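You operate a simulated robot arm through the tools that you are given. There is no shell and no other tool. Be economical: measure what you need, move in short steps, check, and stop when the job is done.

Carry out the task below with a simulated two-armed robot. There is one attempt and no reset: what you move stays moved.

TASK
On the table side facing the window, fold the checked cloth in half.
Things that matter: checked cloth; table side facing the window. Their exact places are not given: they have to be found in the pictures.

It is judged by the outcome, as a careful person would: the job done as asked, and still so three seconds after it is handed in. It fails if anything else is knocked over, pushed out of place, dropped, spilled or broken. Flat cloth is picked up by pressing the open fingertips on it (5 to 10 N) and closing them slowly along it; thin cloth reads only 2 to 8 mm in the jaws.

THE ROBOT
Two 7-joint arms with two-finger parallel grippers on one trunk, on a base that drives. Base frame: it is fixed to the floor where the robot stands at the start and does not move with it; the origin is under the middle of the robot, x ahead of it, y to its left, z up. Readings come in m, degrees, newtons and seconds.
The left shoulder is at the start at [0.07, 0.163, 1.045], the right one opposite. Places, roughly: table side facing the window [0.5, 0.2, 0.8]. Payload 3.43 kg a hand.
Tool frame (each hand has its own): the origin (TCP) lies between the finger pads and is the grasp point; the fingertips stand 0.034 m ahead of it; z points along the fingers, y is the line along which they close. Largest opening 0.128 m; finger width 0.024, thickness 0.012; the body of the gripper, 0.048 by 0.13 m, starts 0.096 m behind the TCP.
Orientation is that of the tool frame in the base frame, as [roll, pitch, yaw] about the fixed x, y, z axes, in that order (R = Rz(yaw) Ry(pitch) Rx(roll)). With the fingers straight down and closing along the base's y, the tool's x points along the base's -x, its y along +y and its z along -z.

THE INTERFACE
- The arms move only by the tool jog_arm. It takes "left_moves", "right_moves" or both (then of equal length, played together; a hand with none holds still); each is a list of rows, each a list of 7 numbers: the shift along the tool's x, y, z in cm, then the turn, a rotation vector about the tool's x, y, z in rad, then the opening, from 0 (shut) to 1 (fully open). In form: [[tx, ty, tz, wx, wy, wz, hand], ...]. A call has 1 to 10 rows; each row is the pose to reach, as a shift and turn from the pose commanded when the call began, along the tool's axes at that moment. Each row takes 0.2 s and may step no farther than 0.05 m and 8.6 degrees from the row before; otherwise, or with a gripper value out of range, the whole call is refused. A pose out of reach is approached as far as the arm can. The call stops where the force on the tool passes 40 N (or 10 N more than at its start, if that is more) or the arm is blocked; 0.2 s more then pass. The fingers move at their own pace (about 0.153 m/s each) and stop on an object; they squeeze with about 22 N. The grip force told is the motor's: it shows also when the fingers shut on nothing. Time passes only in rows, and 0.2 s behind the last, so rows that repeat a pose let the fingers close. The reply holds the time, the measured pose of the TCP, the force on the tool along the base axes, the opening and the grip force, in the units named above and with some noise, with the torque about the TCP (base axes, N m) and any sound that the robot's microphone picked up.
- Cameras (640 x 400 px; columns grow to the right, rows downward): "scene" is now at [0.1229, 0.0371, 1.261]; the picture's right is [0.46, -0.89, -0.00], its down [-0.60, -0.31, -0.74] and it looks along [0.66, 0.34, -0.67] (base axes); focal length 215 px, centre (320, 200). "left" rides on the left gripper at [0.076, 0.011, -0.16] in its tool frame; the picture's right is [-0.15, 0.99, 0.00], its down [-0.88, -0.13, -0.46] and it looks along [-0.45, -0.07, 0.89] (tool axes); focal length 234 px, centre (320, 200). "right" rides on the right gripper at [0.076, -0.011, -0.16] in its tool frame; the picture's right is [0.15, 0.99, 0.00], its down [-0.88, 0.13, -0.46] and it looks along [-0.45, 0.07, 0.89] (tool axes); focal length 234 px, centre (320, 200).
- capture(camera): a new picture of that camera. No time passes.
- slide_trunk(by): slides the trunk up (or, below 0, down) by that many m; the arms and the scene camera ride with it, the base frame stays. It gives what a move gives, with no picture.
- drive_base(legs): drives the robot by 1 to 6 legs, each [ahead, left, turn to the left] in m, m and degrees, along the robot's own axes; the way and the turn of a leg run together, so that a leg with both is an arc; at most 1.5 m and 180 degrees a leg. The arms and the cameras ride along, it lands a little off, and it stops where it bumps. It gives what a move gives.
- head_to(pan, tilt): turns the head with the scene camera to pan (to the left, within 86 degrees either way) and tilt (down, from -29 to 69), counted from straight ahead of the robot. It gives what a move gives.
- point_at(camera, pixels): for up to 12 pixels [column, row] of the newest picture of that camera ("zoom" is the newest enlarged one), the place [x, y, z] in the base frame of the surface seen there, good to about 0.003 m. No time passes.
- zoom(camera, box): a new picture of the part [left, top, right, bottom] of that camera's present view, enlarged. No time passes.
- job_done(): hands the job in; it is judged then, once.

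Work in short steps. Measure before you move; look again where a grasp or a placing could have gone wrong, and mend it. You have 80 turns and 62 pictures in all, those below and enlarged ones among them. Open the grippers and draw the arms clear of the work before you hand the job in, unless the task says otherwise; then end with one line.

The tools are called as a command line: name --argument value ..., lists and objects as JSON in quotes. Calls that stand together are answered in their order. jog_arm: Moves the arms, as the interface text tells. Its arguments: {"type":"object","properties":{"left_moves":{"type":"array","items":{"type":"array","items":{"type":"number"}}},"right_moves":{"type":"array","items":{"type":"array","items":{"type":"number"}}}},"required":[]} The other tools are called the same way: slide_trunk (by) slides the trunk up or down; drive_base (legs) drives the base; head_to (pan, tilt) turns the head that bears the scene camera; capture (camera) takes a picture; point_at (camera, pixels) gives the place of the surface under pixels of a picture; zoom (camera, box) takes an enlarged picture of a part of a camera's view; job_done () hands the job in.

At the start:

```text
clock: 0.0
left_eef_pos: [0.6294, 0.3521, 0.9628]
left_tool_rot: [-179.9, 0.0, -179.9]
left_ft_force: [-0.7, 0.0, 0.7]
left_torque: [0.01, 0.01, 0.0]
left_grip_width: 0.128
left_grip_force: 0.0
right_eef_pos: [0.6642, -0.1179, 0.9512]
right_tool_rot: [180.0, 0.0, -179.9]
right_ft_force: [-0.6, -0.3, 0.6]
right_torque: [0.01, -0.02, 0.02]
right_grip_width: 0.1278
right_grip_force: 0.0
trunk travel left (down, up): [-0.525, 0.415]
robot x, y, heading: [-0.0001, -0.0004, -0.1]
head pan, tilt: [27.1, 42.0]
```

scene: 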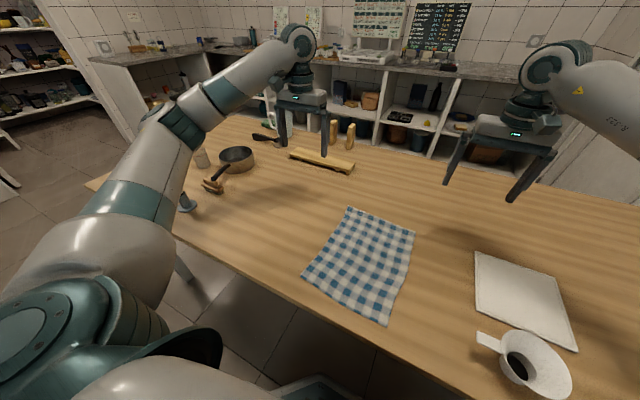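
right: 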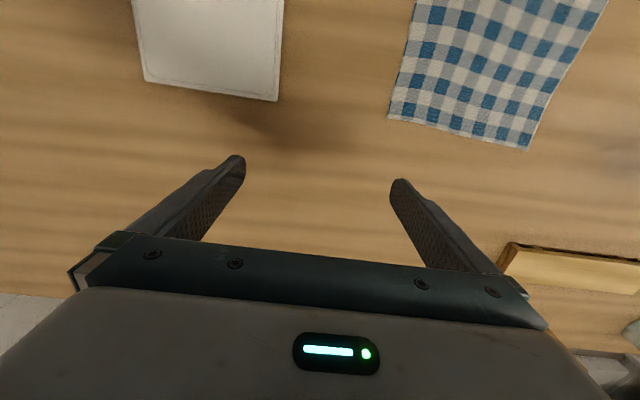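
left: 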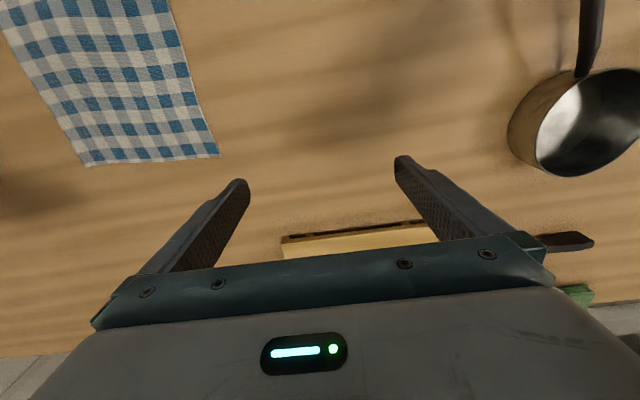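

The checked cloth is at scene pixels about (303,277), (349,208), (414,232), (387,324). I measure its corners and the table around it.

point_at --camera "scene" --pixels '[[304, 277], [349, 210], [413, 233], [386, 322], [358, 265], [340, 340], [476, 254], [352, 168]]'

zoom --camera "scene" --box '[270, 190, 450, 340]'

```text
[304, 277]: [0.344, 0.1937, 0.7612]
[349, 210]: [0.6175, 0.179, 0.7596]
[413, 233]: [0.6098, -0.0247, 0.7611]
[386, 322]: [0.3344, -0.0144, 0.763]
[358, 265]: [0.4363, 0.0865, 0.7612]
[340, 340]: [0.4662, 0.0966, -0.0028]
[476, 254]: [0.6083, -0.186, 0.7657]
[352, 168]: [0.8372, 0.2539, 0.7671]
```

```text
2.67 times, centred on (360, 265) of scene
```

zoom: 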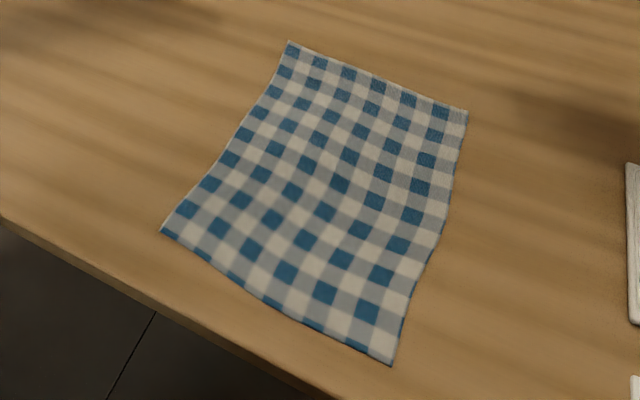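

The cloth is at z≈0.761, spanning x 0.34–0.615 and y −0.02–0.185. I will bring its far edge over to the near edge with both hands, so first I back the base off and centre it on the cloth to get good reach.

drive_base --legs '[[-0.15, 0.08, 0]]'

head_to --pan 0 --tilt 42

capture --camera "scene"

```text
clock: 1.5
left_eef_pos: [0.4792, 0.4334, 0.9632]
left_tool_rot: [-179.9, 0.0, 180.0]
left_ft_force: [0.1, -0.4, 0.5]
left_torque: [-0.04, -0.04, 0.01]
left_grip_width: 0.1282
left_grip_force: 0.0
right_eef_pos: [0.5145, -0.038, 0.9523]
right_tool_rot: [180.0, -0.1, 179.9]
right_ft_force: [-0.3, -0.4, -0.1]
right_torque: [0.02, -0.02, -0.02]
right_grip_width: 0.1279
right_grip_force: 0.0
trunk travel left (down, up): [-0.525, 0.415]
robot x, y, heading: [-0.1494, 0.0836, -0.3]
head pan, tilt: [27.1, 42.0]
```

```text
clock: 2.4
left_eef_pos: [0.4784, 0.4325, 0.9631]
left_tool_rot: [180.0, 0.0, 179.9]
left_ft_force: [-0.2, 0.6, -0.6]
left_torque: [-0.02, -0.01, 0.02]
left_grip_width: 0.1281
left_grip_force: 0.1
right_eef_pos: [0.5146, -0.0375, 0.9515]
right_tool_rot: [180.0, -0.1, 180.0]
right_ft_force: [0.3, 0.1, 0.5]
right_torque: [-0.03, 0.02, 0.01]
right_grip_width: 0.1278
right_grip_force: 0.0
trunk travel left (down, up): [-0.525, 0.415]
robot x, y, heading: [-0.152, 0.0782, -0.5]
head pan, tilt: [0.0, 42.0]
```

```text
57 pictures are left
```

scene: 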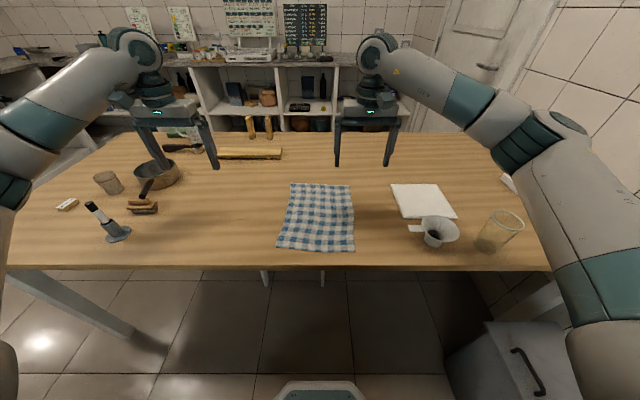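

The base is placed. I turn both hands by about 80° so they close along x, with the cameras outward, and bring them above the far edge of the cloth with a small opening.

jog_arm --left_moves '[[-1.17, -2.7, 0.6, 0, 0, 0.14, 0.3], [-2.34, -5.4, 1.2, 0, 0, 0.28, 0.3], [-3.51, -8.1, 1.8, 0, 0, 0.42, 0.3], [-4.68, -10.8, 2.4, 0, 0, 0.56, 0.3], [-5.85, -13.5, 3.0, 0, 0, 0.7, 0.3], [-7.02, -16.2, 3.6, 0, 0, 0.84, 0.3], [-8.19, -18.9, 4.2, 0, 0, 0.98, 0.3], [-9.36, -21.6, 4.8, 0, 0, 1.12, 0.3], [-10.53, -24.3, 5.4, 0, 0, 1.26, 0.3], [-11.7, -26.5, 6.0, 0, 0, 1.4, 0.3]]' --right_moves '[[-0.8, 0.4, 0.5, 0, 0, -0.14, 0.3], [-1.6, 0.8, 1.0, 0, 0, -0.28, 0.3], [-2.4, 1.2, 1.5, 0, 0, -0.42, 0.3], [-3.2, 1.6, 2.0, 0, 0, -0.56, 0.3], [-4.0, 2.0, 2.5, 0, 0, -0.7, 0.3], [-4.8, 2.4, 3.0, 0, 0, -0.84, 0.3], [-5.6, 2.8, 3.5, 0, 0, -0.98, 0.3], [-6.4, 3.2, 4.0, 0, 0, -1.12, 0.3], [-7.2, 3.6, 4.5, 0, 0, -1.26, 0.3], [-8.0, 4.0, 5.0, 0, 0, -1.4, 0.3]]'

capture --camera "scene"

```text
clock: 4.6
left_eef_pos: [0.5923, 0.1698, 0.9089]
left_tool_rot: [179.8, 0.2, 99.7]
left_ft_force: [-1.1, 0.6, 0.9]
left_torque: [-0.1, -0.06, 0.0]
left_grip_width: 0.0383
left_grip_force: 0.0
right_eef_pos: [0.4835, 0.052, 1.0053]
right_tool_rot: [-171.3, 8.8, -117.6]
right_ft_force: [-2.0, 0.0, 0.3]
right_torque: [-0.04, -0.15, -0.02]
right_grip_width: 0.0383
right_grip_force: 0.0
right hand out of reach, approached as far as the arm can: row 6, 7, 8, 9, 10
trunk travel left (down, up): [-0.525, 0.415]
robot x, y, heading: [-0.149, 0.0762, 0.1]
head pan, tilt: [0.0, 42.0]
```

```text
56 pictures are left
```

scene: 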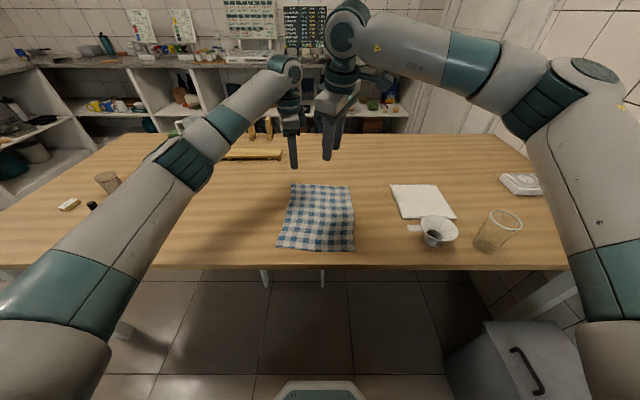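

The right wrist runs into a limit when turning that way (yaw stopped at −117.6°). I turn it back first and will then try the opposite direction.

jog_arm --right_moves '[[0, 0, 0, 0, 0, 0.14, 0.3], [0, 0, 0, 0, 0, 0.28, 0.3], [0, 0, 0, 0, 0, 0.42, 0.3], [0, 0, 0, 0, 0, 0.56, 0.3], [0, 0, 0, 0, 0, 0.7, 0.3], [0, 0, 0, 0, 0, 0.84, 0.3], [0, 0, 0, 0, 0, 0.98, 0.3], [0, 0, 0, 0, 0, 1.12, 0.3], [0, 0, 0, 0, 0, 1.26, 0.3], [0, 0, 0, 0, 0, 1.4, 0.3]]'

```text
clock: 6.8
left_eef_pos: [0.5957, 0.1668, 0.9028]
left_tool_rot: [-179.9, 0.0, 99.8]
left_ft_force: [-0.1, -0.3, -0.2]
left_torque: [0.03, -0.01, -0.01]
left_grip_width: 0.0386
left_grip_force: 0.0
right_eef_pos: [0.4865, 0.0524, 0.9989]
right_tool_rot: [172.7, 9.5, 160.9]
right_ft_force: [-0.1, 0.2, 0.1]
right_torque: [0.02, -0.04, 0.01]
right_grip_width: 0.0384
right_grip_force: 0.0
trunk travel left (down, up): [-0.525, 0.415]
robot x, y, heading: [-0.1486, 0.0777, -0.1]
head pan, tilt: [0.0, 42.0]
```

The commanded pose follows the clipped one, so I level the right hand again and draw it a little to the right.

jog_arm --right_moves '[[-1, -2, 1, 0.045, 0.06, 0, 0.3], [-2, -4, 2, 0.09, 0.12, 0, 0.3], [-3, -6, 3, 0.127, 0.166, 0.01, 0.3], [-4, -8, 4, 0.127, 0.166, 0.01, 0.3], [-5, -10, 4.5, 0.127, 0.166, 0.01, 0.3]]'

```text
clock: 8.0
left_eef_pos: [0.5969, 0.1673, 0.9025]
left_tool_rot: [-180.0, 0.0, 99.8]
left_ft_force: [-0.1, 0.6, -0.2]
left_torque: [0.04, -0.01, 0.02]
left_grip_width: 0.0383
left_grip_force: 0.1
right_eef_pos: [0.512, -0.0574, 0.9497]
right_tool_rot: [-180.0, 0.0, 161.0]
right_ft_force: [0.2, 0.1, -0.8]
right_torque: [0.01, -0.03, 0.02]
right_grip_width: 0.0384
right_grip_force: 0.1
trunk travel left (down, up): [-0.525, 0.415]
robot x, y, heading: [-0.1509, 0.0812, 0.0]
head pan, tilt: [0.0, 42.0]
```

Right hand is level at yaw 161°. Now I turn it the other way to yaw 90° while moving it above the right far corner, and finish the left hand's turn.

jog_arm --right_moves '[[-0.7, 0.9, 0.5, 0, 0, 0.138, 0.3], [-1.4, 1.8, 1.1, 0, 0, 0.276, 0.3], [-2.1, 2.7, 1.6, 0, 0, 0.413, 0.3], [-2.8, 3.6, 2.2, 0, 0, 0.551, 0.3], [-3.4, 4.5, 2.8, 0, 0, 0.688, 0.3], [-4.1, 5.4, 3.3, 0, 0, 0.826, 0.3], [-4.8, 6.3, 3.9, 0, 0, 0.964, 0.3], [-5.5, 7.2, 4.4, 0, 0, 1.101, 0.3], [-6.18, 8.16, 5, 0, 0, 1.239, 0.3]]' --left_moves '[[0, 0, 0, 0, 0, 0.09, 0.3], [0, 0, 0, 0, 0, 0.171, 0.3], [0, 0, 0, 0, 0, 0.171, 0.3], [0, 0, 0, 0, 0, 0.171, 0.3], [0, 0, 0, 0, 0, 0.171, 0.3], [0, 0, 0, 0, 0, 0.171, 0.3], [0, 0, 0, 0, 0, 0.171, 0.3], [0, 0, 0, 0, 0, 0.171, 0.3], [0, 0, 0, 0, 0, 0.171, 0.3]]'

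capture --camera "scene"

```text
clock: 10.0
left_eef_pos: [0.5974, 0.1692, 0.9012]
left_tool_rot: [-179.9, 0.0, 90.0]
left_ft_force: [-0.6, 0.0, 0.1]
left_torque: [0.01, 0.0, 0.01]
left_grip_width: 0.0386
left_grip_force: 0.0
right_eef_pos: [0.598, 0.0012, 0.8992]
right_tool_rot: [-179.9, -0.1, 90.0]
right_ft_force: [0.1, -0.4, -0.6]
right_torque: [-0.01, 0.04, -0.01]
right_grip_width: 0.0383
right_grip_force: 0.1
trunk travel left (down, up): [-0.525, 0.415]
robot x, y, heading: [-0.1486, 0.0817, -0.1]
head pan, tilt: [0.0, 42.0]
```

```text
55 pictures are left
```

scene: 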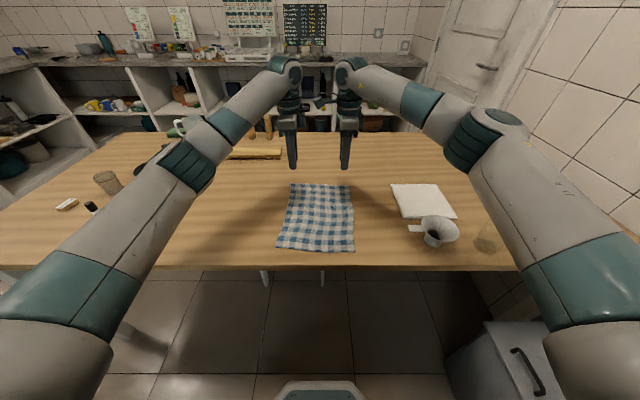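

Both hands hover at yaw 90° over the far edge. I zoom on the cloth to measure its edges again.

zoom --camera "scene" --box '[265, 165, 370, 260]'

```text
4.21 times, centred on (318, 212) of scene
```

zoom: 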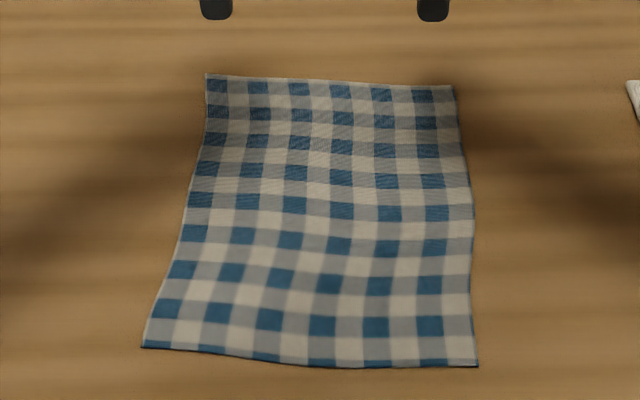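

point_at --camera "zoom" --pixels '[[208, 77], [235, 79], [425, 88], [452, 90], [143, 345], [476, 363], [330, 82], [310, 362], [185, 220], [470, 220], [320, 60]]'

```text
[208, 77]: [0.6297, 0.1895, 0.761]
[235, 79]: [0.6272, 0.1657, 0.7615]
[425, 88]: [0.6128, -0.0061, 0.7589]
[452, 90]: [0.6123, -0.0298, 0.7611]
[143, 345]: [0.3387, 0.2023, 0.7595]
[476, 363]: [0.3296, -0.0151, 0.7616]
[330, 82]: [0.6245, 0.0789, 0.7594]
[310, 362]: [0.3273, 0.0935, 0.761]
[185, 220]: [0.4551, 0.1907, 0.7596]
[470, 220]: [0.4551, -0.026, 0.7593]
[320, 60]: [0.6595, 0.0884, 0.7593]
```

Far edge is at x≈0.622 on the left and 0.613 on the right. I lower both hands so the fingertips stop just above the cloth.

jog_arm --left_moves '[[0, 0.5, 3, 0, 0, 0, 0.25], [0, 0.9, 6, 0, 0, 0, 0.25], [0, 0.9, 8, 0, 0, 0, 0.25], [0, 0.9, 9.5, 0, 0, 0, 0.25], [0, 0.9, 10, 0, 0, 0, 0.25]]' --right_moves '[[0, 0, 3, 0, 0, 0, 0.25], [0, 0, 6, 0, 0, 0, 0.25], [0, 0, 8, 0, 0, 0, 0.25], [0, 0, 9.3, 0, 0, 0, 0.25], [0, 0, 9.8, 0, 0, 0, 0.25]]'

zoom --camera "scene" --box '[265, 135, 370, 260]'

capture --camera "left"

capture --camera "right"

```text
clock: 11.2
left_eef_pos: [0.6058, 0.1681, 0.8009]
left_tool_rot: [-180.0, 0.0, 90.0]
left_ft_force: [-0.5, -0.6, -1.0]
left_torque: [0.0, -0.02, -0.04]
left_grip_width: 0.032
left_grip_force: 0.1
right_eef_pos: [0.5967, 0.0009, 0.8017]
right_tool_rot: [-180.0, 0.1, 90.1]
right_ft_force: [-0.4, 0.4, 0.1]
right_torque: [0.0, 0.0, 0.0]
right_grip_width: 0.0321
right_grip_force: 0.1
trunk travel left (down, up): [-0.525, 0.415]
robot x, y, heading: [-0.1505, 0.0789, -0.0]
head pan, tilt: [0.0, 42.0]
```

```text
3.20 times, centred on (318, 198) of scene
```

zoom: 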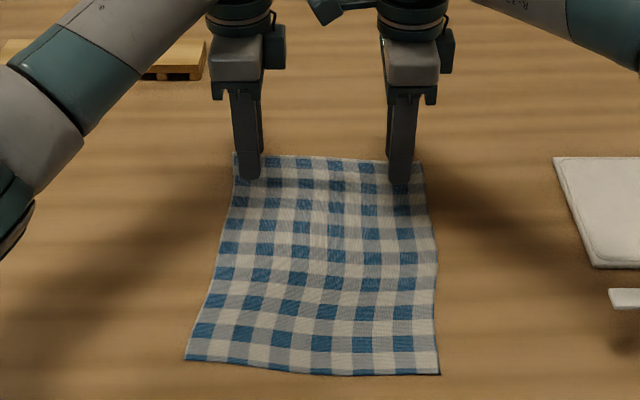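

```text
52 pictures are left
```

left: 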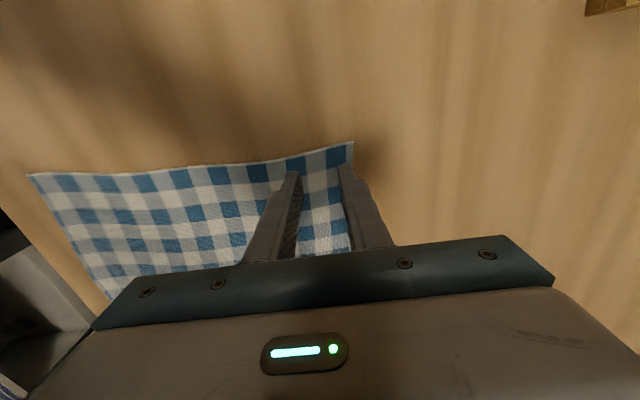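

```text
51 pictures are left
```

right: 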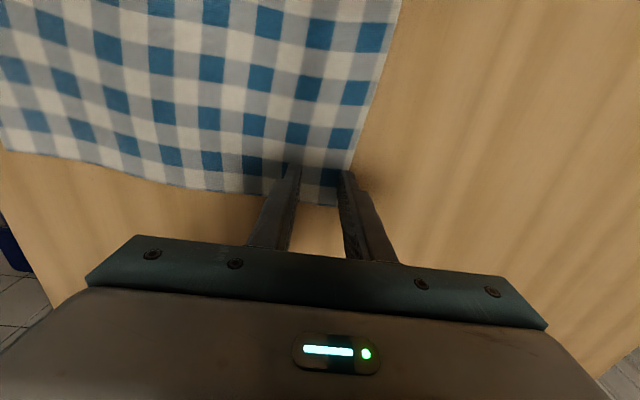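

Both outer fingers stand right at the far edge. I press down in small steps and watch the force.

jog_arm --left_moves '[[0, 0, 0.3, 0, 0, 0, 0.25], [0, 0, 0.6, 0, 0, 0, 0.25], [0, 0, 0.6, 0, 0, 0, 0.25]]' --right_moves '[[0, 0, 0.3, 0, 0, 0, 0.25], [0, 0, 0.65, 0, 0, 0, 0.25], [0, 0, 0.65, 0, 0, 0, 0.25]]'

```text
clock: 12.0
left_eef_pos: [0.6057, 0.1668, 0.7976]
left_tool_rot: [-180.0, 0.0, 90.0]
left_ft_force: [-0.1, 0.2, 0.1]
left_torque: [-0.02, -0.02, 0.05]
left_grip_width: 0.0321
left_grip_force: 0.1
right_eef_pos: [0.5969, 0.0008, 0.7954]
right_tool_rot: [179.9, 0.0, 90.1]
right_ft_force: [0.1, -0.4, -0.2]
right_torque: [-0.03, -0.03, 0.03]
right_grip_width: 0.0321
right_grip_force: 0.0
trunk travel left (down, up): [-0.525, 0.415]
robot x, y, heading: [-0.1502, 0.0807, 0.0]
head pan, tilt: [0.0, 42.0]
```

No contact yet (TCP z ≈0.796). I go a little lower.

jog_arm --left_moves '[[0, 0, 0.2, 0, 0, 0, 0.25], [0, 0, 0.4, 0, 0, 0, 0.25], [0, 0, 0.4, 0, 0, 0, 0.25]]' --right_moves '[[0, 0, 0.2, 0, 0, 0, 0.25], [0, 0, 0.3, 0, 0, 0, 0.25], [0, 0, 0.3, 0, 0, 0, 0.25]]'

```text
clock: 12.8
left_eef_pos: [0.6058, 0.1683, 0.796]
left_tool_rot: [179.9, 0.1, 90.0]
left_ft_force: [3.3, 0.5, 10.2]
left_torque: [0.02, -0.06, -0.01]
left_grip_width: 0.0317
left_grip_force: 0.0
right_eef_pos: [0.5966, 0.0015, 0.7958]
right_tool_rot: [179.8, 0.0, 90.0]
right_ft_force: [3.0, -0.6, 11.8]
right_torque: [-0.06, -0.19, 0.01]
right_grip_width: 0.032
right_grip_force: 0.1
trunk travel left (down, up): [-0.525, 0.415]
robot x, y, heading: [-0.1485, 0.0759, 0.1]
head pan, tilt: [0.0, 42.0]
```

Contact: 10–12 N on each hand. I ease off slightly and close slowly.

jog_arm --left_moves '[[0, 0, -0.05, 0, 0, 0, 0.23], [0, 0, -0.05, 0, 0, 0, 0.2], [0, 0, -0.05, 0, 0, 0, 0.17], [0, 0, -0.05, 0, 0, 0, 0.14], [0, 0, -0.05, 0, 0, 0, 0.11], [0, 0, -0.05, 0, 0, 0, 0.08], [0, 0, -0.05, 0, 0, 0, 0.05], [0, 0, -0.05, 0, 0, 0, 0.02], [0, 0, -0.05, 0, 0, 0, 0], [0, 0, -0.05, 0, 0, 0, 0]]' --right_moves '[[0, 0, -0.07, 0, 0, 0, 0.23], [0, 0, -0.07, 0, 0, 0, 0.2], [0, 0, -0.07, 0, 0, 0, 0.17], [0, 0, -0.07, 0, 0, 0, 0.14], [0, 0, -0.07, 0, 0, 0, 0.11], [0, 0, -0.07, 0, 0, 0, 0.08], [0, 0, -0.07, 0, 0, 0, 0.05], [0, 0, -0.07, 0, 0, 0, 0.02], [0, 0, -0.07, 0, 0, 0, 0], [0, 0, -0.07, 0, 0, 0, 0]]'

capture --camera "left"

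capture --camera "right"

```text
clock: 15.0
left_eef_pos: [0.6035, 0.1673, 0.7958]
left_tool_rot: [179.9, 0.0, 90.0]
left_ft_force: [0.1, -0.9, 14.6]
left_torque: [0.01, -0.05, -0.03]
left_grip_width: 0.0022
left_grip_force: 21.5
right_eef_pos: [0.5957, 0.0018, 0.7957]
right_tool_rot: [179.8, 0.1, 90.1]
right_ft_force: [0.3, 1.5, 8.1]
right_torque: [0.06, -0.02, -0.04]
right_grip_width: 0.0023
right_grip_force: 22.1
trunk travel left (down, up): [-0.525, 0.415]
robot x, y, heading: [-0.1534, 0.08, -0.4]
head pan, tilt: [0.0, 42.0]
```

```text
50 pictures are left
```

left: 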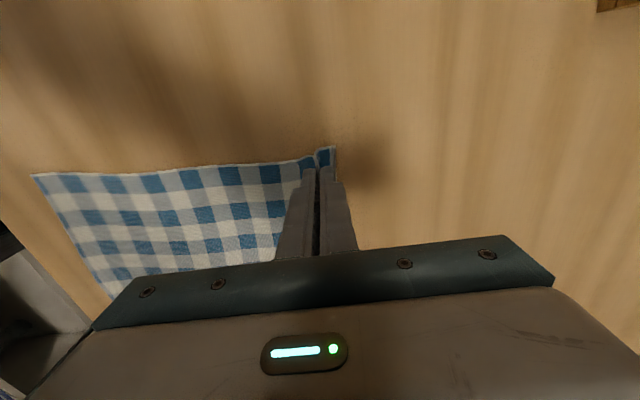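

```text
49 pictures are left
```

right: 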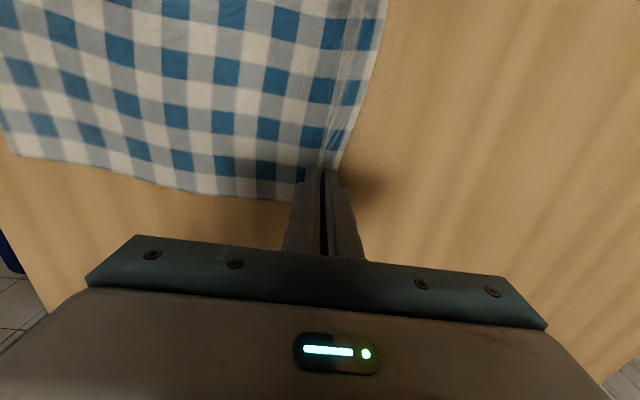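

Both jaws read 2.2 mm with a ridge of cloth between them. I lift 5 cm while coming slightly toward the near side and check.

jog_arm --left_moves '[[0, 0, -1, 0, 0, 0, 0], [0, -0.5, -2, 0, 0, 0, 0], [0, -1, -3, 0, 0, 0, 0], [0, -1.5, -4, 0, 0, 0, 0], [0, -2, -5, 0, 0, 0, 0]]' --right_moves '[[0, 0, -1, 0, 0, 0, 0], [0, -0.5, -2, 0, 0, 0, 0], [0, -1, -3, 0, 0, 0, 0], [0, -1.5, -4, 0, 0, 0, 0], [0, -2, -5, 0, 0, 0, 0]]'

zoom --camera "scene" --box '[240, 110, 400, 270]'

capture --camera "left"

```text
clock: 16.2
left_eef_pos: [0.5854, 0.1681, 0.8438]
left_tool_rot: [-179.9, 0.0, 90.0]
left_ft_force: [0.1, 0.8, -0.2]
left_torque: [-0.01, -0.03, -0.01]
left_grip_width: 0.0019
left_grip_force: 21.6
right_eef_pos: [0.5768, 0.0017, 0.8443]
right_tool_rot: [179.9, -0.1, 90.0]
right_ft_force: [-0.4, -0.5, 0.4]
right_torque: [0.03, 0.02, 0.02]
right_grip_width: 0.0024
right_grip_force: 22.4
trunk travel left (down, up): [-0.525, 0.415]
robot x, y, heading: [-0.151, 0.0773, -0.2]
head pan, tilt: [0.0, 42.0]
```

```text
2.50 times, centred on (320, 190) of scene
```

zoom: 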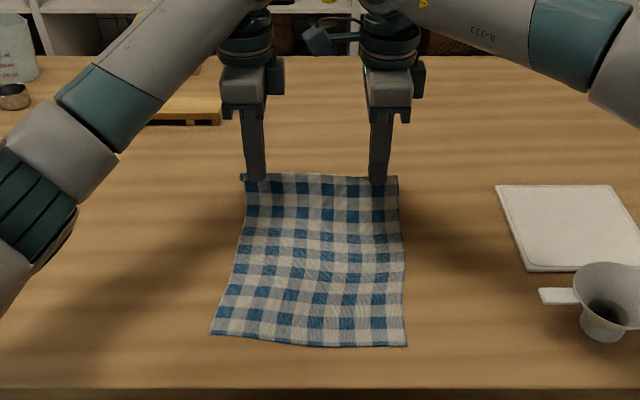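

```text
47 pictures are left
```

left: 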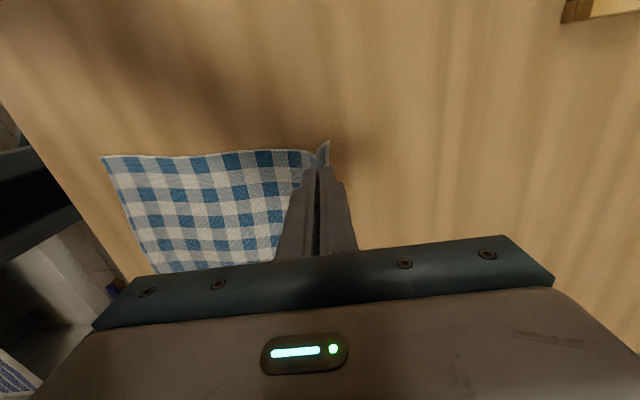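

Both corners are held firmly. Now I carry the far edge in an arc over to the near edge, tilting the fingers so they trail the cloth, and stop a little above the near edge.

jog_arm --left_moves '[[0.1, -2.5, -2.5, 0, 0, 0, 0], [0.2, -5.5, -4.5, 0, 0, 0, 0], [0.3, -8.5, -5.8, 0, 0, 0, 0], [0.5, -11.5, -6, -0.05, 0, 0, 0], [0.6, -14.5, -5.5, -0.1, 0, 0, 0], [0.8, -17, -4.5, -0.17, 0, 0, 0], [0.9, -19.5, -3, -0.24, 0, 0, 0], [1.0, -21.5, -1, -0.3, 0, 0, 0], [1.1, -23, 1, -0.35, 0, 0, 0], [1.2, -23.5, 2.0, -0.35, 0, 0, 0]]' --right_moves '[[0.1, -2.5, -2.5, 0, 0, 0, 0], [0.2, -5.5, -4.5, 0, 0, 0, 0], [0.3, -8.5, -5.8, 0, 0, 0, 0], [0.5, -11.5, -6, -0.05, 0, 0, 0], [0.6, -14.5, -5.5, -0.1, 0, 0, 0], [0.8, -17, -4.5, -0.17, 0, 0, 0], [0.9, -19.5, -3, -0.24, 0, 0, 0], [1.0, -21.5, -1, -0.3, 0, 0, 0], [1.1, -23, 1, -0.35, 0, 0, 0], [1.2, -23.5, 2.0, -0.35, 0, 0, 0]]'

capture --camera "scene"

capture --camera "left"

capture --camera "right"

```text
clock: 18.4
left_eef_pos: [0.3504, 0.1806, 0.824]
left_tool_rot: [160.0, 0.0, 90.1]
left_ft_force: [-0.3, -0.7, -0.2]
left_torque: [-0.01, 0.03, 0.01]
left_grip_width: 0.0022
left_grip_force: 22.2
right_eef_pos: [0.3434, 0.0139, 0.8223]
right_tool_rot: [160.0, 0.0, 90.0]
right_ft_force: [0.4, -0.2, 0.0]
right_torque: [0.03, 0.01, -0.01]
right_grip_width: 0.002
right_grip_force: 22.3
trunk travel left (down, up): [-0.525, 0.415]
robot x, y, heading: [-0.1507, 0.0844, 0.0]
head pan, tilt: [0.0, 42.0]
```

```text
46 pictures are left
```

scene: 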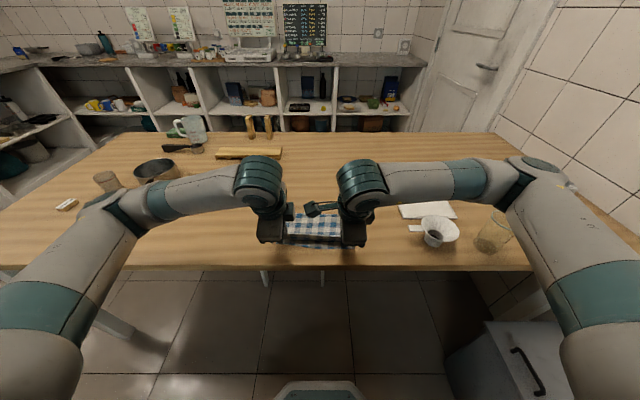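

```text
45 pictures are left
```

left: 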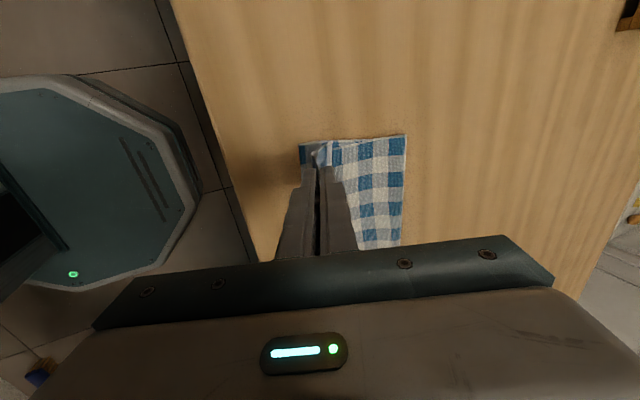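

```text
44 pictures are left
```

right: 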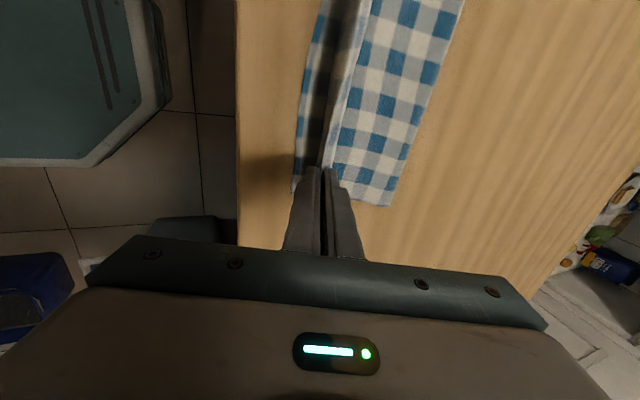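

The fold has come over cleanly and lies on the lower half. I measure the near edge under the hands before setting down.

point_at --camera "left" --pixels '[[303, 160], [300, 146], [320, 152], [403, 140], [400, 220]]'

point_at --camera "right" --pixels '[[296, 180], [308, 100], [325, 10], [340, 90], [385, 200], [450, 30]]'

```text
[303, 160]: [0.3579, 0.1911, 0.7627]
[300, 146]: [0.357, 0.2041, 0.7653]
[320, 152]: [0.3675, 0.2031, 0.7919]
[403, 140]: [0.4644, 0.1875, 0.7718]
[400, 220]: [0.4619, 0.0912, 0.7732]
```

```text
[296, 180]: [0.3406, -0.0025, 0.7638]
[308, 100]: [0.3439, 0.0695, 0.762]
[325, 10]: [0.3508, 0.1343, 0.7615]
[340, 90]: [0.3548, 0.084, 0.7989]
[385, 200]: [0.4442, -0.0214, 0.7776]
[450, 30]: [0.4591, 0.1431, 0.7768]
```

The near edge lies at x≈0.356 (left) and 0.340 (right). I lower the held edge onto it, with the fingertips just above the table.

jog_arm --left_moves '[[0, -0.16, 0.83, 0, 0, 0, 0], [0, -0.32, 1.66, 0, 0, 0, 0], [0, -0.48, 2.49, 0, 0, 0, 0], [0, -0.48, 2.49, 0, 0, 0, 0]]' --right_moves '[[0, -0.44, 0.73, 0, 0, 0, 0], [0, -0.9, 1.46, 0, 0, 0, 0], [0, -1.33, 2.18, 0, 0, 0, 0], [0, -1.33, 2.18, 0, 0, 0, 0]]'

capture --camera "left"

capture --camera "right"

```text
clock: 19.4
left_eef_pos: [0.3534, 0.1804, 0.7988]
left_tool_rot: [160.0, 0.1, 89.9]
left_ft_force: [0.6, -0.3, 2.5]
left_torque: [-0.01, 0.05, 0.02]
left_grip_width: 0.0022
left_grip_force: 22.1
right_eef_pos: [0.3376, 0.0133, 0.7982]
right_tool_rot: [159.9, 0.0, 90.2]
right_ft_force: [0.5, 0.7, 0.1]
right_torque: [-0.01, 0.02, 0.0]
right_grip_width: 0.0022
right_grip_force: 21.9
trunk travel left (down, up): [-0.525, 0.415]
robot x, y, heading: [-0.1535, 0.0839, -0.3]
head pan, tilt: [0.0, 42.0]
```

```text
43 pictures are left
```

left: 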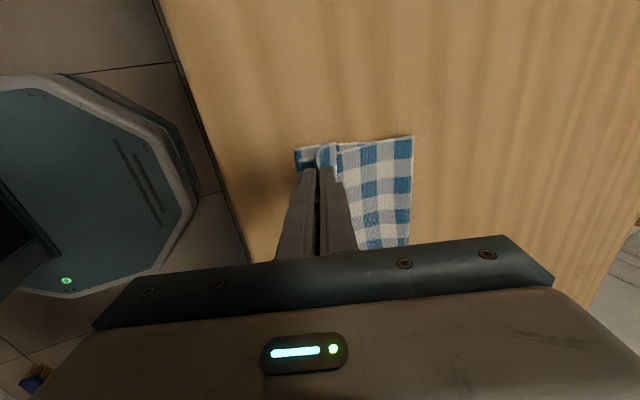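

```text
42 pictures are left
```

right: 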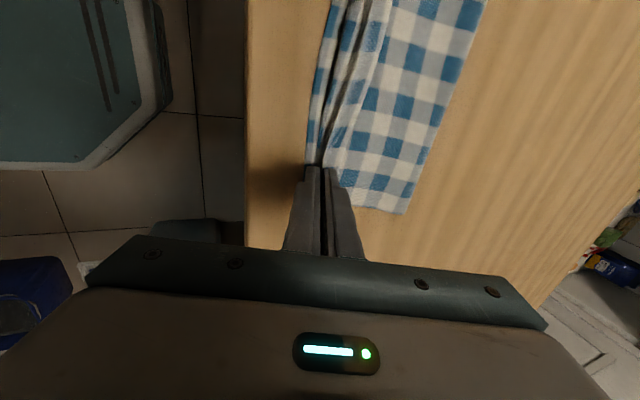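

The edge is down on the near edge. I open the fingers a little and withdraw along them.

jog_arm --left_moves '[[0, 0, 0, 0, 0, 0, 0.05], [0, 0, 0, 0, 0, 0, 0.1], [0, 0, 0, 0, 0, 0, 0.14], [0, 0, -0.5, 0, 0, 0, 0.14], [0, 0, -1.5, 0, 0, 0, 0.16], [0, 0, -3, 0, 0, 0, 0.16], [0, 0, -5.5, 0, 0, 0, 0.16], [0, 0, -9, 0, 0, 0, 0.16]]' --right_moves '[[0, 0, 0, 0, 0, 0, 0.05], [0, 0, 0, 0, 0, 0, 0.1], [0, 0, 0, 0, 0, 0, 0.14], [0, 0, -0.5, 0, 0, 0, 0.14], [0, 0, -1.5, 0, 0, 0, 0.16], [0, 0, -3, 0, 0, 0, 0.16], [0, 0, -5.5, 0, 0, 0, 0.16], [0, 0, -9, 0, 0, 0, 0.16]]'

capture --camera "left"

capture --camera "right"

```text
clock: 21.2
left_eef_pos: [0.3228, 0.1808, 0.8835]
left_tool_rot: [160.0, 0.0, 89.9]
left_ft_force: [0.1, -0.6, 0.5]
left_torque: [0.0, 0.0, -0.01]
left_grip_width: 0.0205
left_grip_force: 0.0
right_eef_pos: [0.3044, 0.0154, 0.8843]
right_tool_rot: [159.9, 0.0, 90.2]
right_ft_force: [-0.1, 0.3, -0.2]
right_torque: [-0.01, -0.02, 0.0]
right_grip_width: 0.0204
right_grip_force: 0.0
trunk travel left (down, up): [-0.525, 0.415]
robot x, y, heading: [-0.1508, 0.078, 0.1]
head pan, tilt: [0.0, 42.0]
```

```text
41 pictures are left
```

left: 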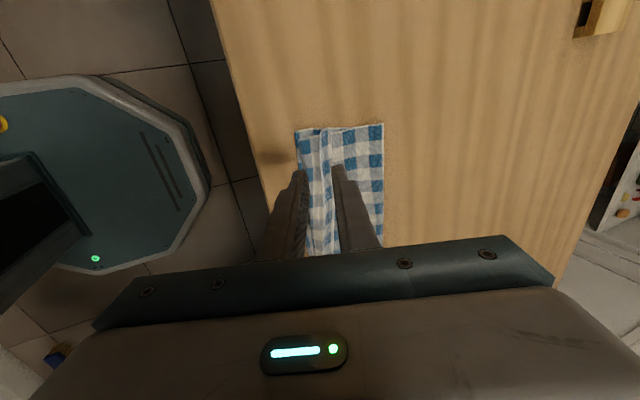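

```text
40 pictures are left
```

right: 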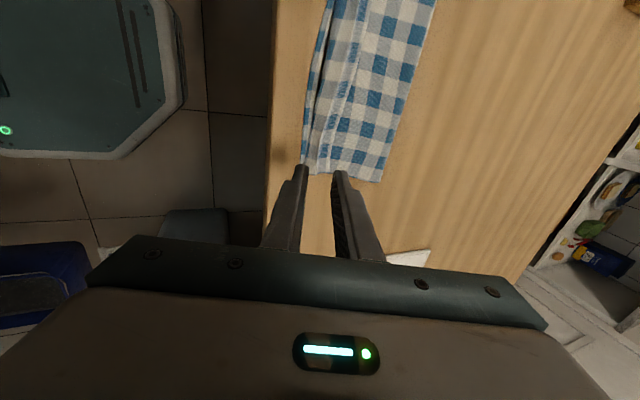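

Released. I draw both hands up and to the sides to see the cloth from the scene camera.

jog_arm --left_moves '[[0, 1.0, -3, 0, 0, 0, 0.16], [1, 2.0, -6, 0, 0, 0, 0.16], [4, 2.7, -8, 0, 0, 0, 0.16], [8, 2.7, -8, 0, 0, 0, 0.16], [12, 2.7, -8, 0, 0, 0, 0.16], [15, 2.7, -8, 0, 0, 0, 0.16]]' --right_moves '[[0, 1.0, -3, 0, 0, 0, 0.16], [-1, 2.0, -6, 0, 0, 0, 0.16], [-4, 2.7, -8, 0, 0, 0, 0.16], [-8, 2.7, -8, 0, 0, 0, 0.16], [-12, 2.7, -8, 0, 0, 0, 0.16], [-15, 2.7, -8, 0, 0, 0, 0.16]]'

zoom --camera "scene" --box '[250, 170, 390, 270]'

```text
clock: 22.6
left_eef_pos: [0.3217, 0.3294, 0.9685]
left_tool_rot: [159.9, -0.1, 90.0]
left_ft_force: [-0.7, -0.4, 0.6]
left_torque: [0.03, -0.04, 0.01]
left_grip_width: 0.0206
left_grip_force: 0.0
right_eef_pos: [0.3047, -0.136, 0.9681]
right_tool_rot: [159.9, -0.1, 90.1]
right_ft_force: [0.4, 0.0, 0.2]
right_torque: [0.0, 0.0, 0.02]
right_grip_width: 0.0204
right_grip_force: 0.1
trunk travel left (down, up): [-0.525, 0.415]
robot x, y, heading: [-0.1517, 0.0767, -0.1]
head pan, tilt: [0.0, 42.0]
```

```text
4.00 times, centred on (320, 220) of scene
```

zoom: 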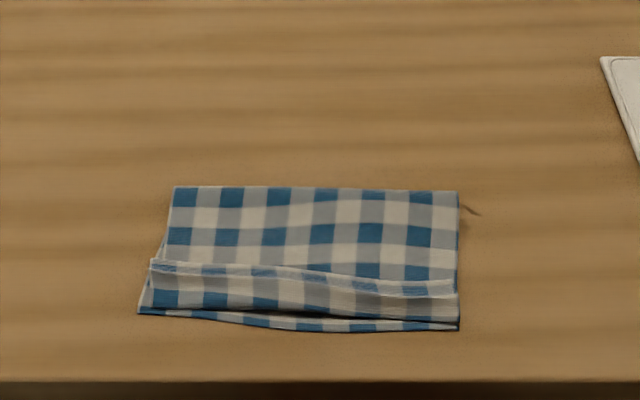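

The fold is made, but the last strip of the top layer is turned back on itself (free edge at zoom rows 262–285). I measure it.

point_at --camera "zoom" --pixels '[[140, 311], [300, 326], [456, 326], [155, 263], [300, 272], [452, 283], [175, 190], [320, 190], [456, 194], [160, 300], [300, 312], [455, 318]]'

```text
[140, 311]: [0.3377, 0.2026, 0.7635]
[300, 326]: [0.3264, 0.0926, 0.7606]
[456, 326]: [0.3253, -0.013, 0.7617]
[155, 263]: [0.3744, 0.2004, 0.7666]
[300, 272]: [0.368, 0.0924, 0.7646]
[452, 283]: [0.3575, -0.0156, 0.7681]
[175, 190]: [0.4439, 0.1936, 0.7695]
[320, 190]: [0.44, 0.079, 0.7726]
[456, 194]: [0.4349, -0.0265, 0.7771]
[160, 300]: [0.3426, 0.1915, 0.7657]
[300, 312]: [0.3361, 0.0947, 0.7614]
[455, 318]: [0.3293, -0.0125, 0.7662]
```

The turned-back strip is about 3.3 cm wide, with its free edge at x≈0.372 (left) to 0.358 (right). I will unroll it by resting closed fingertips lightly on it and dragging toward the near side; first I move above it.

jog_arm --left_moves '[[-4, 0, 0, 0, 0, 0, 0], [-8, 0, 0, 0, 0, 0, 0], [-12, 0, 0, 0, 0, 0, 0], [-16.4, 0, 2, 0, 0, 0, 0], [-16.4, -0.2, 6, 0, 0, 0, 0], [-16.4, -0.4, 10, 0, 0, 0, 0], [-16.4, -0.6, 14.5, 0, 0, 0, 0], [-16.4, -0.6, 14.5, 0, 0, 0, 0]]' --right_moves '[[4, 0, 0, 0, 0, 0, 0], [8, 0, 0, 0, 0, 0, 0], [12, 0, 0, 0, 0, 0, 0], [15.1, 0, 2, 0, 0, 0, 0], [15.1, 0, 6, 0, 0, 0, 0], [15.1, 0, 10, 0, 0, 0, 0], [15.1, 0, 14.7, 0, 0, 0, 0], [15.1, 0, 14.7, 0, 0, 0, 0]]'

capture --camera "right"

```text
clock: 24.4
left_eef_pos: [0.3658, 0.1664, 0.828]
left_tool_rot: [159.9, 0.0, 90.0]
left_ft_force: [0.1, -0.8, 0.2]
left_torque: [-0.01, -0.04, 0.02]
left_grip_width: 0.0
left_grip_force: 21.5
right_eef_pos: [0.3541, 0.0144, 0.8277]
right_tool_rot: [159.9, 0.0, 90.1]
right_ft_force: [0.0, -0.4, -0.2]
right_torque: [0.01, 0.0, 0.01]
right_grip_width: 0.0
right_grip_force: 21.7
trunk travel left (down, up): [-0.525, 0.415]
robot x, y, heading: [-0.1477, 0.0796, -0.2]
head pan, tilt: [0.0, 42.0]
```

```text
38 pictures are left
```

right: 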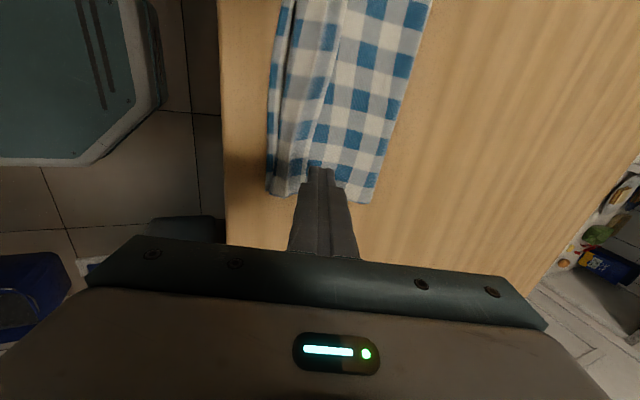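

The fingertips hover at the flap's free edge. I shift 5 mm nearer and go down toward light contact.

jog_arm --left_moves '[[0, -0.7, 1.2, 0, 0, 0, 0], [0, -1.39, 2.37, 0, 0, 0, 0], [0, -1.46, 2.55, 0, 0, 0, 0], [0, -1.46, 2.55, 0, 0, 0, 0]]' --right_moves '[[0, -0.7, 1.2, 0, 0, 0, 0], [0, -1.39, 2.37, 0, 0, 0, 0], [0, -1.46, 2.55, 0, 0, 0, 0], [0, -1.46, 2.55, 0, 0, 0, 0]]'

```text
clock: 25.4
left_eef_pos: [0.3619, 0.1647, 0.7999]
left_tool_rot: [160.0, 0.0, 90.1]
left_ft_force: [0.2, -0.2, -0.2]
left_torque: [0.04, 0.02, -0.02]
left_grip_width: 0.0002
left_grip_force: 22.1
right_eef_pos: [0.3491, 0.0137, 0.8]
right_tool_rot: [159.9, 0.0, 90.1]
right_ft_force: [-0.3, 0.0, -0.1]
right_torque: [-0.01, -0.01, 0.03]
right_grip_width: 0.0
right_grip_force: 22.2
trunk travel left (down, up): [-0.525, 0.415]
robot x, y, heading: [-0.1516, 0.0811, -0.3]
head pan, tilt: [0.0, 42.0]
```

No contact yet; 1.5 mm lower.

jog_arm --left_moves '[[0, -0.05, 0.14, 0, 0, 0, 0], [0, -0.05, 0.14, 0, 0, 0, 0]]' --right_moves '[[0, -0.05, 0.14, 0, 0, 0, 0], [0, -0.05, 0.14, 0, 0, 0, 0]]'

```text
clock: 26.0
left_eef_pos: [0.3622, 0.1653, 0.798]
left_tool_rot: [160.0, 0.1, 90.0]
left_ft_force: [0.3, -0.4, 2.3]
left_torque: [-0.07, 0.0, -0.01]
left_grip_width: 0.0001
left_grip_force: 22.0
right_eef_pos: [0.3495, 0.0145, 0.7989]
right_tool_rot: [159.9, 0.0, 90.1]
right_ft_force: [-0.3, -0.1, 0.6]
right_torque: [0.01, 0.01, 0.02]
right_grip_width: 0.0
right_grip_force: 22.2
trunk travel left (down, up): [-0.525, 0.415]
robot x, y, heading: [-0.1492, 0.0812, -0.0]
head pan, tilt: [0.0, 42.0]
```

Light contact (about 1–2 N). I press a hair more and drag 5 cm toward the near side.

jog_arm --left_moves '[[0, -0.02, 0.05, 0, 0, 0, 0], [0, -0.6, -0.155, 0, 0, 0, 0], [0, -1.2, -0.36, 0, 0, 0, 0], [0, -1.8, -0.58, 0, 0, 0, 0], [0, -2.4, -0.8, 0, 0, 0, 0], [0, -3.0, -1.02, 0, 0, 0, 0], [0, -3.6, -1.24, 0, 0, 0, 0], [0, -4.2, -1.46, 0, 0, 0, 0], [0, -4.7, -1.64, 0, 0, 0, 0]]' --right_moves '[[0, -0.03, 0.1, 0, 0, 0, 0], [0, -0.6, -0.11, 0, 0, 0, 0], [0, -1.2, -0.32, 0, 0, 0, 0], [0, -1.8, -0.54, 0, 0, 0, 0], [0, -2.4, -0.76, 0, 0, 0, 0], [0, -3.0, -0.98, 0, 0, 0, 0], [0, -3.6, -1.2, 0, 0, 0, 0], [0, -4.2, -1.42, 0, 0, 0, 0], [0, -4.7, -1.6, 0, 0, 0, 0]]'

capture --camera "left"

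capture --camera "right"

```text
clock: 28.0
left_eef_pos: [0.3099, 0.1658, 0.7962]
left_tool_rot: [160.0, 0.0, 90.0]
left_ft_force: [1.4, -0.3, 3.2]
left_torque: [0.01, -0.07, 0.01]
left_grip_width: 0.0
left_grip_force: 22.0
right_eef_pos: [0.2997, 0.0147, 0.7977]
right_tool_rot: [160.0, 0.1, 90.1]
right_ft_force: [1.7, 1.4, 4.1]
right_torque: [0.04, -0.04, 0.0]
right_grip_width: 0.0
right_grip_force: 21.9
trunk travel left (down, up): [-0.525, 0.415]
robot x, y, heading: [-0.1492, 0.0807, 0.4]
head pan, tilt: [0.0, 42.0]
```

```text
37 pictures are left
```

left: 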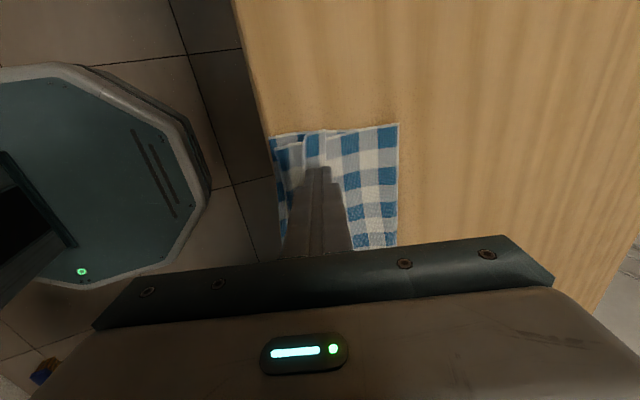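

```text
36 pictures are left
```

right: 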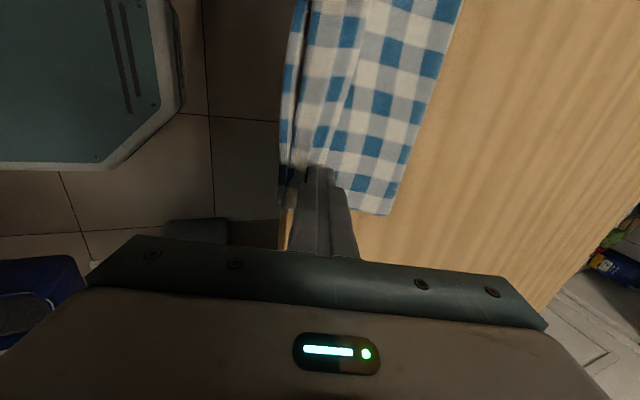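

The whole cloth slid 4–5 cm toward the table edge instead of unrolling. I lift the hands clear and look before choosing a mend.

jog_arm --left_moves '[[0, 1.0, -3, 0, 0, 0, 0], [1, 2.5, -7, 0, 0, 0, 0], [5, 4, -11, 0, 0, 0, 0.12], [10, 4, -11, 0, 0, 0, 0.12], [14, 4, -11, 0, 0, 0, 0.12]]' --right_moves '[[0, 1.0, -3, 0, 0, 0, 0], [-1, 2.5, -7, 0, 0, 0, 0], [-5, 4, -11, 0, 0, 0, 0.12], [-10, 4, -11, 0, 0, 0, 0.12], [-14, 4, -11, 0, 0, 0, 0.12]]'

zoom --camera "scene" --box '[250, 180, 390, 280]'

point_at --camera "scene" --pixels '[[320, 264], [320, 220]]'

```text
refused: row 3 steps farther than a row can; nothing moved
```

```text
4.00 times, centred on (320, 230) of scene
```

zoom: 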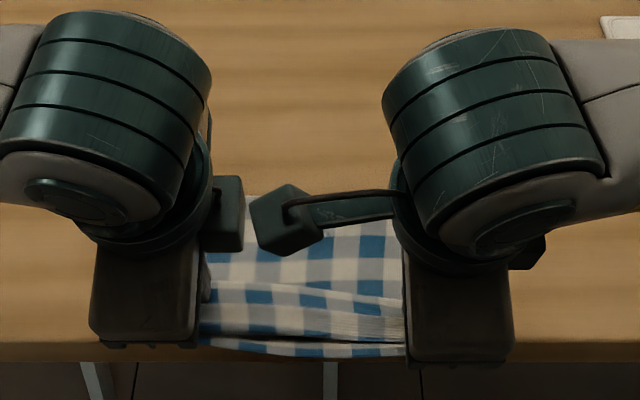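

```text
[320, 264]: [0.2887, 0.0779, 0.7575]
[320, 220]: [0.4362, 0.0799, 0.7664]
```

A row was too long. I retry the withdrawal in shorter rows.

jog_arm --left_moves '[[0, 1.0, -3, 0, 0, 0, 0], [0, 2.5, -7, 0, 0, 0, 0], [1, 4, -11, 0, 0, 0, 0.12], [5, 4, -11, 0, 0, 0, 0.12], [9.5, 4, -11, 0, 0, 0, 0.12], [14, 4, -11, 0, 0, 0, 0.12]]' --right_moves '[[0, 1.0, -3, 0, 0, 0, 0], [0, 2.5, -7, 0, 0, 0, 0], [-1, 4, -11, 0, 0, 0, 0.12], [-5, 4, -11, 0, 0, 0, 0.12], [-9.5, 4, -11, 0, 0, 0, 0.12], [-14, 4, -11, 0, 0, 0, 0.12]]'

zoom --camera "scene" --box '[250, 180, 390, 280]'

```text
clock: 29.4
left_eef_pos: [0.3101, 0.3036, 0.916]
left_tool_rot: [160.0, -0.1, 89.8]
left_ft_force: [1.0, -0.8, 0.1]
left_torque: [0.0, 0.0, 0.01]
left_grip_width: 0.0156
left_grip_force: 0.1
right_eef_pos: [0.2982, -0.1256, 0.916]
right_tool_rot: [159.9, 0.1, 90.1]
right_ft_force: [1.0, -0.6, 1.1]
right_torque: [0.01, -0.03, -0.01]
right_grip_width: 0.0155
right_grip_force: 0.0
trunk travel left (down, up): [-0.525, 0.415]
robot x, y, heading: [-0.1509, 0.0842, -0.1]
head pan, tilt: [0.0, 42.0]
```

```text
4.00 times, centred on (320, 230) of scene
```

zoom: 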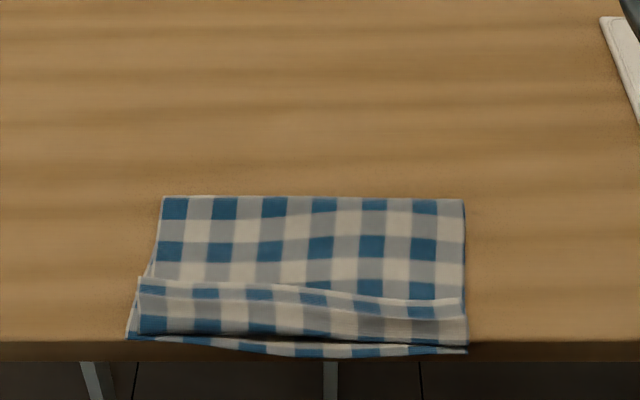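

The cloth slid to the table edge with the flap still turned back. I will re-grip the flap, open the cloth out again and refold with a much smaller pinch right at the edge. Measuring the flap.

point_at --camera "zoom" --pixels '[[150, 280], [175, 284], [300, 291], [430, 301], [455, 302], [165, 200], [455, 202], [150, 325], [300, 335], [455, 340], [320, 310]]'

```text
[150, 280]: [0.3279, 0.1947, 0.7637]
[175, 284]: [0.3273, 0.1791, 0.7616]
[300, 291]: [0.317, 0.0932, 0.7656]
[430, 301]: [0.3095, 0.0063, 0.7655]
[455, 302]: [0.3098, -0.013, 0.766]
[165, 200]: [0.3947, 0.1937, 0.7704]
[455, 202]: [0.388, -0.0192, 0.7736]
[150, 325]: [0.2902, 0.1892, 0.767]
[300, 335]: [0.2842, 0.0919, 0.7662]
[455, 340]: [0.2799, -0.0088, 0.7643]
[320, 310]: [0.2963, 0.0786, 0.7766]
```

Flap spans x≈0.29–0.328 on the left, 0.28–0.31 on the right. I set the hands upright first.

jog_arm --left_moves '[[0, 0, 0, 0.12, 0, 0, 0.2], [0, 0, 0, 0.24, 0, 0, 0.2], [0, 0, 0, 0.349, 0, 0, 0.2], [0, 0, 0, 0.349, 0, 0, 0.2]]' --right_moves '[[0, 0, 0, 0.12, 0, 0, 0.2], [0, 0, 0, 0.24, 0, 0, 0.2], [0, 0, 0, 0.349, 0, 0, 0.2], [0, 0, 0, 0.349, 0, 0, 0.2]]'

```text
clock: 30.4
left_eef_pos: [0.3102, 0.3064, 0.9165]
left_tool_rot: [180.0, 0.0, 90.0]
left_ft_force: [-0.1, -0.4, 0.0]
left_torque: [0.02, -0.01, -0.01]
left_grip_width: 0.0258
left_grip_force: 0.0
right_eef_pos: [0.2998, -0.1268, 0.9155]
right_tool_rot: [-179.9, 0.0, 90.1]
right_ft_force: [-0.5, 0.9, 0.3]
right_torque: [0.02, -0.02, -0.01]
right_grip_width: 0.0257
right_grip_force: 0.1
trunk travel left (down, up): [-0.525, 0.415]
robot x, y, heading: [-0.1501, 0.0819, 0.1]
head pan, tilt: [0.0, 42.0]
```

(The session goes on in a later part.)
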